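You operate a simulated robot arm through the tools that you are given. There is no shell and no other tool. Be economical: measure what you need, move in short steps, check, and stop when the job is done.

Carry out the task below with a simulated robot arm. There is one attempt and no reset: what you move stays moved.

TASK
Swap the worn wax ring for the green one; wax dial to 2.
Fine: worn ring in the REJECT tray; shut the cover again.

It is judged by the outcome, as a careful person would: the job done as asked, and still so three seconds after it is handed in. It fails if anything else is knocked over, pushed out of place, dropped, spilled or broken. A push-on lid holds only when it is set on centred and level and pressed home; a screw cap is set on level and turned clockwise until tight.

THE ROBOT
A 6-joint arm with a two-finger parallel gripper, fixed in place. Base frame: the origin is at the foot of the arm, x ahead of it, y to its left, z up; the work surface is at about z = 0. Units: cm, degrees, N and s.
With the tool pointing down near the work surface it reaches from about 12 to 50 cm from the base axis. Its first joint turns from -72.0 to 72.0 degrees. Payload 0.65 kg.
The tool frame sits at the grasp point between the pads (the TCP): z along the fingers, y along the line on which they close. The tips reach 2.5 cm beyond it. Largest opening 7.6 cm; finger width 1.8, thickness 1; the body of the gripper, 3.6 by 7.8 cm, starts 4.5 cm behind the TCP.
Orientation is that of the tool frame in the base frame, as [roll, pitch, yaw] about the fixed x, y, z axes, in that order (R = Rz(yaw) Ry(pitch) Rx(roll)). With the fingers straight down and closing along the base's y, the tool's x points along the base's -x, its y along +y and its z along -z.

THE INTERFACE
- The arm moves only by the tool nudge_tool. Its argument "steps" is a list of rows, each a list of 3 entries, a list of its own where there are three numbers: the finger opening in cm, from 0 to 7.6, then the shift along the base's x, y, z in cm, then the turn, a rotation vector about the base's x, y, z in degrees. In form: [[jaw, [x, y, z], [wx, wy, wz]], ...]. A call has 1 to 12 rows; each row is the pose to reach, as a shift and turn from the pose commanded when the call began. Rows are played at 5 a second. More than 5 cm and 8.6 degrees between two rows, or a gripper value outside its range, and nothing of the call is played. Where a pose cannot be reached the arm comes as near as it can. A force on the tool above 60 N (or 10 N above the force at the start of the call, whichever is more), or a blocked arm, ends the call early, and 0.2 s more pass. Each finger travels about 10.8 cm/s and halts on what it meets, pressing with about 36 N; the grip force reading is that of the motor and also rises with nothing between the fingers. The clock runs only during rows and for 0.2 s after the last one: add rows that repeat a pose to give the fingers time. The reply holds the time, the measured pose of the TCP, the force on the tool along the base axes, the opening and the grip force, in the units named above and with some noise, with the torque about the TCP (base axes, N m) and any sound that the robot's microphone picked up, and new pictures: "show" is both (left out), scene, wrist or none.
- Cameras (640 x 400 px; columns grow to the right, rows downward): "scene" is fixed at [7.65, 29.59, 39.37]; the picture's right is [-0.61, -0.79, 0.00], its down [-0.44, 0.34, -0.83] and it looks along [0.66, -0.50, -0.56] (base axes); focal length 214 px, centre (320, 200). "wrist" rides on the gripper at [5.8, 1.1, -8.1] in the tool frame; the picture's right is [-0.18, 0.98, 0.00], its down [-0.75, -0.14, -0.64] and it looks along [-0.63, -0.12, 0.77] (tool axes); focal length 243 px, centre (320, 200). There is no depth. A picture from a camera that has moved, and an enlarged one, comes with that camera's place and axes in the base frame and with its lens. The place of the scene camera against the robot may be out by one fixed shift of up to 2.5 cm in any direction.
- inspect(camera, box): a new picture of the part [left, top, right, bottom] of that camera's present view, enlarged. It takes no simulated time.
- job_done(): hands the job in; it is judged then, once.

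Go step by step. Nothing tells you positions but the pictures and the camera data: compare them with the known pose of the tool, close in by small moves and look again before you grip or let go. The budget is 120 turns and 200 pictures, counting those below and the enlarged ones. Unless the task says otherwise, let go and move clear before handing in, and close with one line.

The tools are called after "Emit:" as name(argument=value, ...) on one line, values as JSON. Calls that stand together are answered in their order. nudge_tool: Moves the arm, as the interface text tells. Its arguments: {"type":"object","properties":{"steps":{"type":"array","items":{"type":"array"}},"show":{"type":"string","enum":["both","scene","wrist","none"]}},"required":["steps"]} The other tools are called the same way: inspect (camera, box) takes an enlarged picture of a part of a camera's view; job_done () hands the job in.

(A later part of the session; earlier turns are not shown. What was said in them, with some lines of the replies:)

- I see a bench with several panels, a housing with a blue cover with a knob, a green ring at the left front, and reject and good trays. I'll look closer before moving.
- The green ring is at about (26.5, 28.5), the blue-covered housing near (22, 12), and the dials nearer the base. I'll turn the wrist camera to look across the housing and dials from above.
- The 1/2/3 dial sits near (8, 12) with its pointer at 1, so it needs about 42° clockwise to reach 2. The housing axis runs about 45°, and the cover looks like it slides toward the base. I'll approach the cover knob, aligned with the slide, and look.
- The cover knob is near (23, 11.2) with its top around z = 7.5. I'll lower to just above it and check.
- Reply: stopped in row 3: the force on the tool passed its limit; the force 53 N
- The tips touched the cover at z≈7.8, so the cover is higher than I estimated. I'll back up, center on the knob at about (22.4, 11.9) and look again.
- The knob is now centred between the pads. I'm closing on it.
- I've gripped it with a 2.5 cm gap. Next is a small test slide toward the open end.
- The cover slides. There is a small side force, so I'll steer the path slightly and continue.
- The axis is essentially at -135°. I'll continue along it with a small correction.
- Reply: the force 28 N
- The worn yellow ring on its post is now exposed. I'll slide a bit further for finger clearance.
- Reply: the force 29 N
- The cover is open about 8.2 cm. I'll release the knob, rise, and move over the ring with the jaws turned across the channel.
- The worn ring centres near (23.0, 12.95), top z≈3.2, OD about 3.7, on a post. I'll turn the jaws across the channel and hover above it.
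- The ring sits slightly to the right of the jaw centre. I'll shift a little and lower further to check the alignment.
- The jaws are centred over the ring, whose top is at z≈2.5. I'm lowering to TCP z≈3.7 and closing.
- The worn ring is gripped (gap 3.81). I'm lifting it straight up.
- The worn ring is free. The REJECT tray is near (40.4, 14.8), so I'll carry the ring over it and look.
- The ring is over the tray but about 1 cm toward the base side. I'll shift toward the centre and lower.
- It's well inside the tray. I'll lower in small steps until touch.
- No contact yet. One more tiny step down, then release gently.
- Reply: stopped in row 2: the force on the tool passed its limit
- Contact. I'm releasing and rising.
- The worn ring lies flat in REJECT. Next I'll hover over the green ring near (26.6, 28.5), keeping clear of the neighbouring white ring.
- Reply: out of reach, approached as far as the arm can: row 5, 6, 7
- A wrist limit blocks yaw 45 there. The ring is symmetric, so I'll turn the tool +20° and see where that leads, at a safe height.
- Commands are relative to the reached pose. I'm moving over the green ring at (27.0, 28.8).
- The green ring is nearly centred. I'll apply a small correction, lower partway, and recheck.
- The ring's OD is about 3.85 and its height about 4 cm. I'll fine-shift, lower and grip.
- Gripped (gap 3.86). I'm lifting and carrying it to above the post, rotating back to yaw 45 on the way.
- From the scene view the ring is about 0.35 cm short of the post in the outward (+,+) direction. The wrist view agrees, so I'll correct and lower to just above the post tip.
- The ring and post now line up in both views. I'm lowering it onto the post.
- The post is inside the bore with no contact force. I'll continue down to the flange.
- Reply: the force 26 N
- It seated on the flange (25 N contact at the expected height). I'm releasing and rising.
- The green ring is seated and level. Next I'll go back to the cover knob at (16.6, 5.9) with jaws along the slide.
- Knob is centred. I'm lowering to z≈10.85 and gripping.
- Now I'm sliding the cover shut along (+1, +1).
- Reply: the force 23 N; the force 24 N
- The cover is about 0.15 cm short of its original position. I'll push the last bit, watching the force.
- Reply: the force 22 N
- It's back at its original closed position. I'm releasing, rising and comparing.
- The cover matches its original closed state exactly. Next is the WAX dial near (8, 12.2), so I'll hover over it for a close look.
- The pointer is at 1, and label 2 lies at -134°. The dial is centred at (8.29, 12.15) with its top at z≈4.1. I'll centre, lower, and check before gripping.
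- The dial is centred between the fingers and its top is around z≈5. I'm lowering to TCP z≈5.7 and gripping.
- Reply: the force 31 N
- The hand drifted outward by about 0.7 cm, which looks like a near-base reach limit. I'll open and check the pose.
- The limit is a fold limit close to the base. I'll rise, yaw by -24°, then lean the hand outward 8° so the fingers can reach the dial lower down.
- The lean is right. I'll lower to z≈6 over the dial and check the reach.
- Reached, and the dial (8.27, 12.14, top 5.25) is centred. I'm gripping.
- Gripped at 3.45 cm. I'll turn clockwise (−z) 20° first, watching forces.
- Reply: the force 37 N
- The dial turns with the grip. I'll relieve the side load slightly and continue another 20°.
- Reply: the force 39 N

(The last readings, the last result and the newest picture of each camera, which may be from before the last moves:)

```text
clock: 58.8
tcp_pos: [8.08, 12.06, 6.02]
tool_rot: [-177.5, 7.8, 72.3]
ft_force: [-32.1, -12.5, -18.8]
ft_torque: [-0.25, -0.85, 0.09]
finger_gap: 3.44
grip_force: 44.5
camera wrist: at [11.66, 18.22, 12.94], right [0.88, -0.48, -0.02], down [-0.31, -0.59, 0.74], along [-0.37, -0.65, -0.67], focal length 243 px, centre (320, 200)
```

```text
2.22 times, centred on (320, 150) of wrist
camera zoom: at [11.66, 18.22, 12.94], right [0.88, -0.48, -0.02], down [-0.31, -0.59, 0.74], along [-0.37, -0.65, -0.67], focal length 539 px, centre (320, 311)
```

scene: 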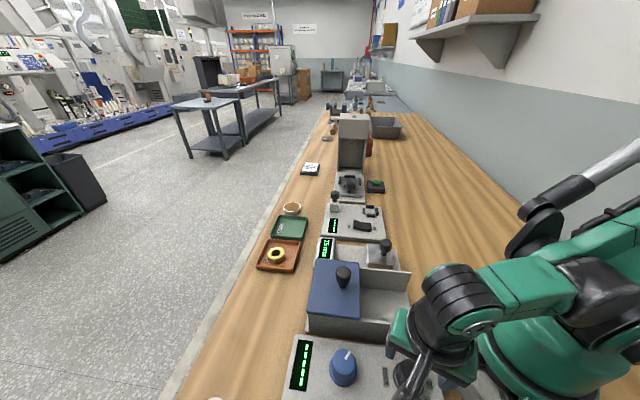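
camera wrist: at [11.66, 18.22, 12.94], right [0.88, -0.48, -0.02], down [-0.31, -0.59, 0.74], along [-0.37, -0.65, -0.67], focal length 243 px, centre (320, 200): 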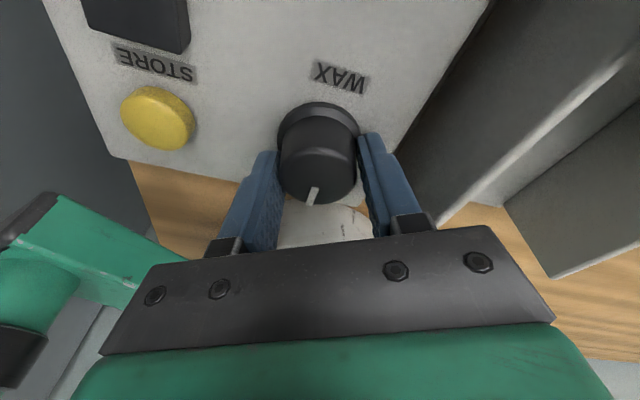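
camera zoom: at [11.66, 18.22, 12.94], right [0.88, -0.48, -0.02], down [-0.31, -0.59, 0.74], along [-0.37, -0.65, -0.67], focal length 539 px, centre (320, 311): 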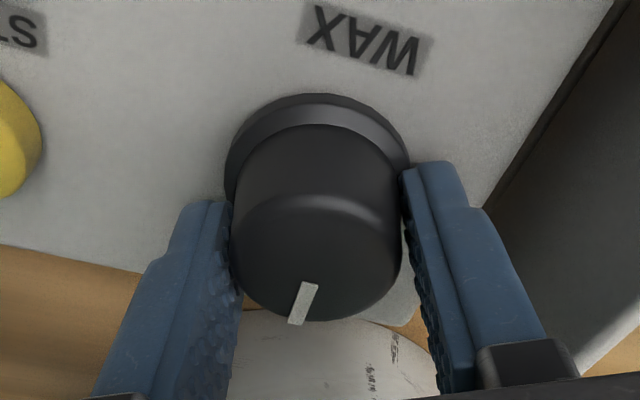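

The pointer now reads about -133°, matching label 2's direction. I'll release, rise and check from above.

Emit:
nudge_tool(steps=[[3.6, [0.1, 0.03, 0], [0, 0, 0]], [4.6, [0.1, 0.03, 0], [0, 0, 0]], [5.3, [0.1, 0.03, 0], [0, 0, 0]], [5.3, [0.1, 0.03, 0], [0, 0, 0]], [5.3, [0.1, 0.3, 3], [0, 0, 0]], [5.3, [0.1, 0.5, 6.5], [0, 0, 0]], [5.3, [0.1, 0.8, 10], [0, 0, 0]], [5.3, [0.1, 0.8, 10], [0, 0, 0]]], show="wrist")

Emit:
inspect(camera="wrist", box=[240, 40, 400, 160])

Emit:
inspect(camera="scene", box=[340, 280, 480, 400])

```text
clock: 60.6
tcp_pos: [8.32, 12.88, 15.94]
tool_rot: [-177.5, 7.6, 72.3]
ft_force: [-0.2, -0.4, -0.3]
ft_torque: [0.06, -0.03, 0.01]
finger_gap: 5.3
grip_force: 0.0
camera wrist: at [11.78, 18.9, 22.93], right [0.88, -0.48, -0.02], down [-0.31, -0.59, 0.74], along [-0.37, -0.65, -0.67], focal length 243 px, centre (320, 200)
```

wrist: 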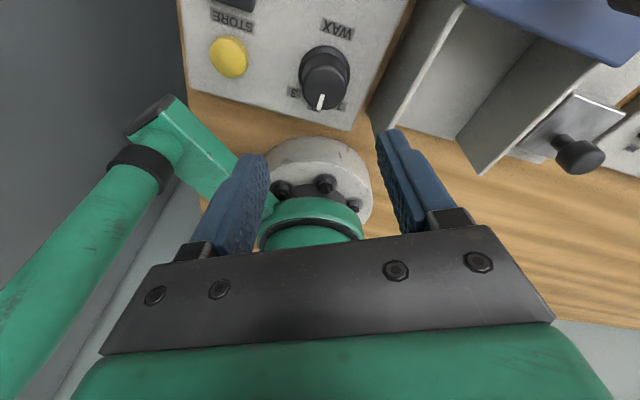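

```text
3.33 times, centred on (320, 100) of wrist
camera zoom: at [11.78, 18.9, 22.93], right [0.88, -0.48, -0.02], down [-0.31, -0.59, 0.74], along [-0.37, -0.65, -0.67], focal length 809 px, centre (320, 533)
```

zoom: 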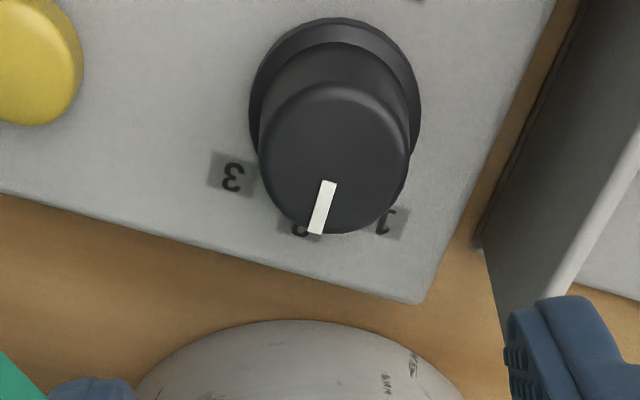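

```text
3.33 times, centred on (410, 340) of scene
camera zoom: at [7.65, 29.59, 39.37], right [-0.61, -0.79, 0.0], down [-0.44, 0.34, -0.83], along [0.66, -0.5, -0.56], focal length 715 px, centre (20, -267)
```

zoom: 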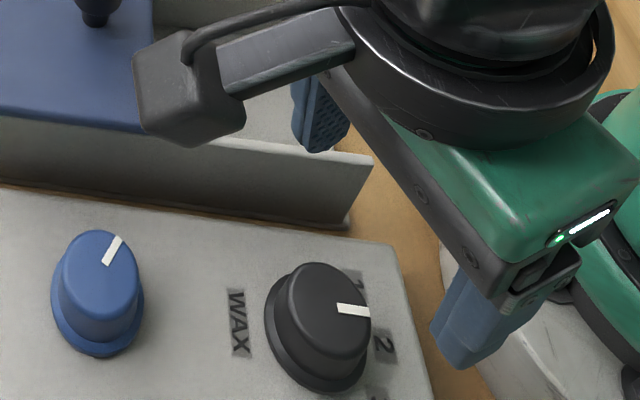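

The dial pointer is within about 1° of label 2. The cover is shut, the worn ring is in REJECT, the green ring is on the post, and the arm is clear. I'm handing in.

Emit:
job_done()

```text
The job is handed in.
```

The job is handed in: the green ring is on the post in place of the worn one (now in the REJECT tray), the cover is shut, and the wax dial is at 2.
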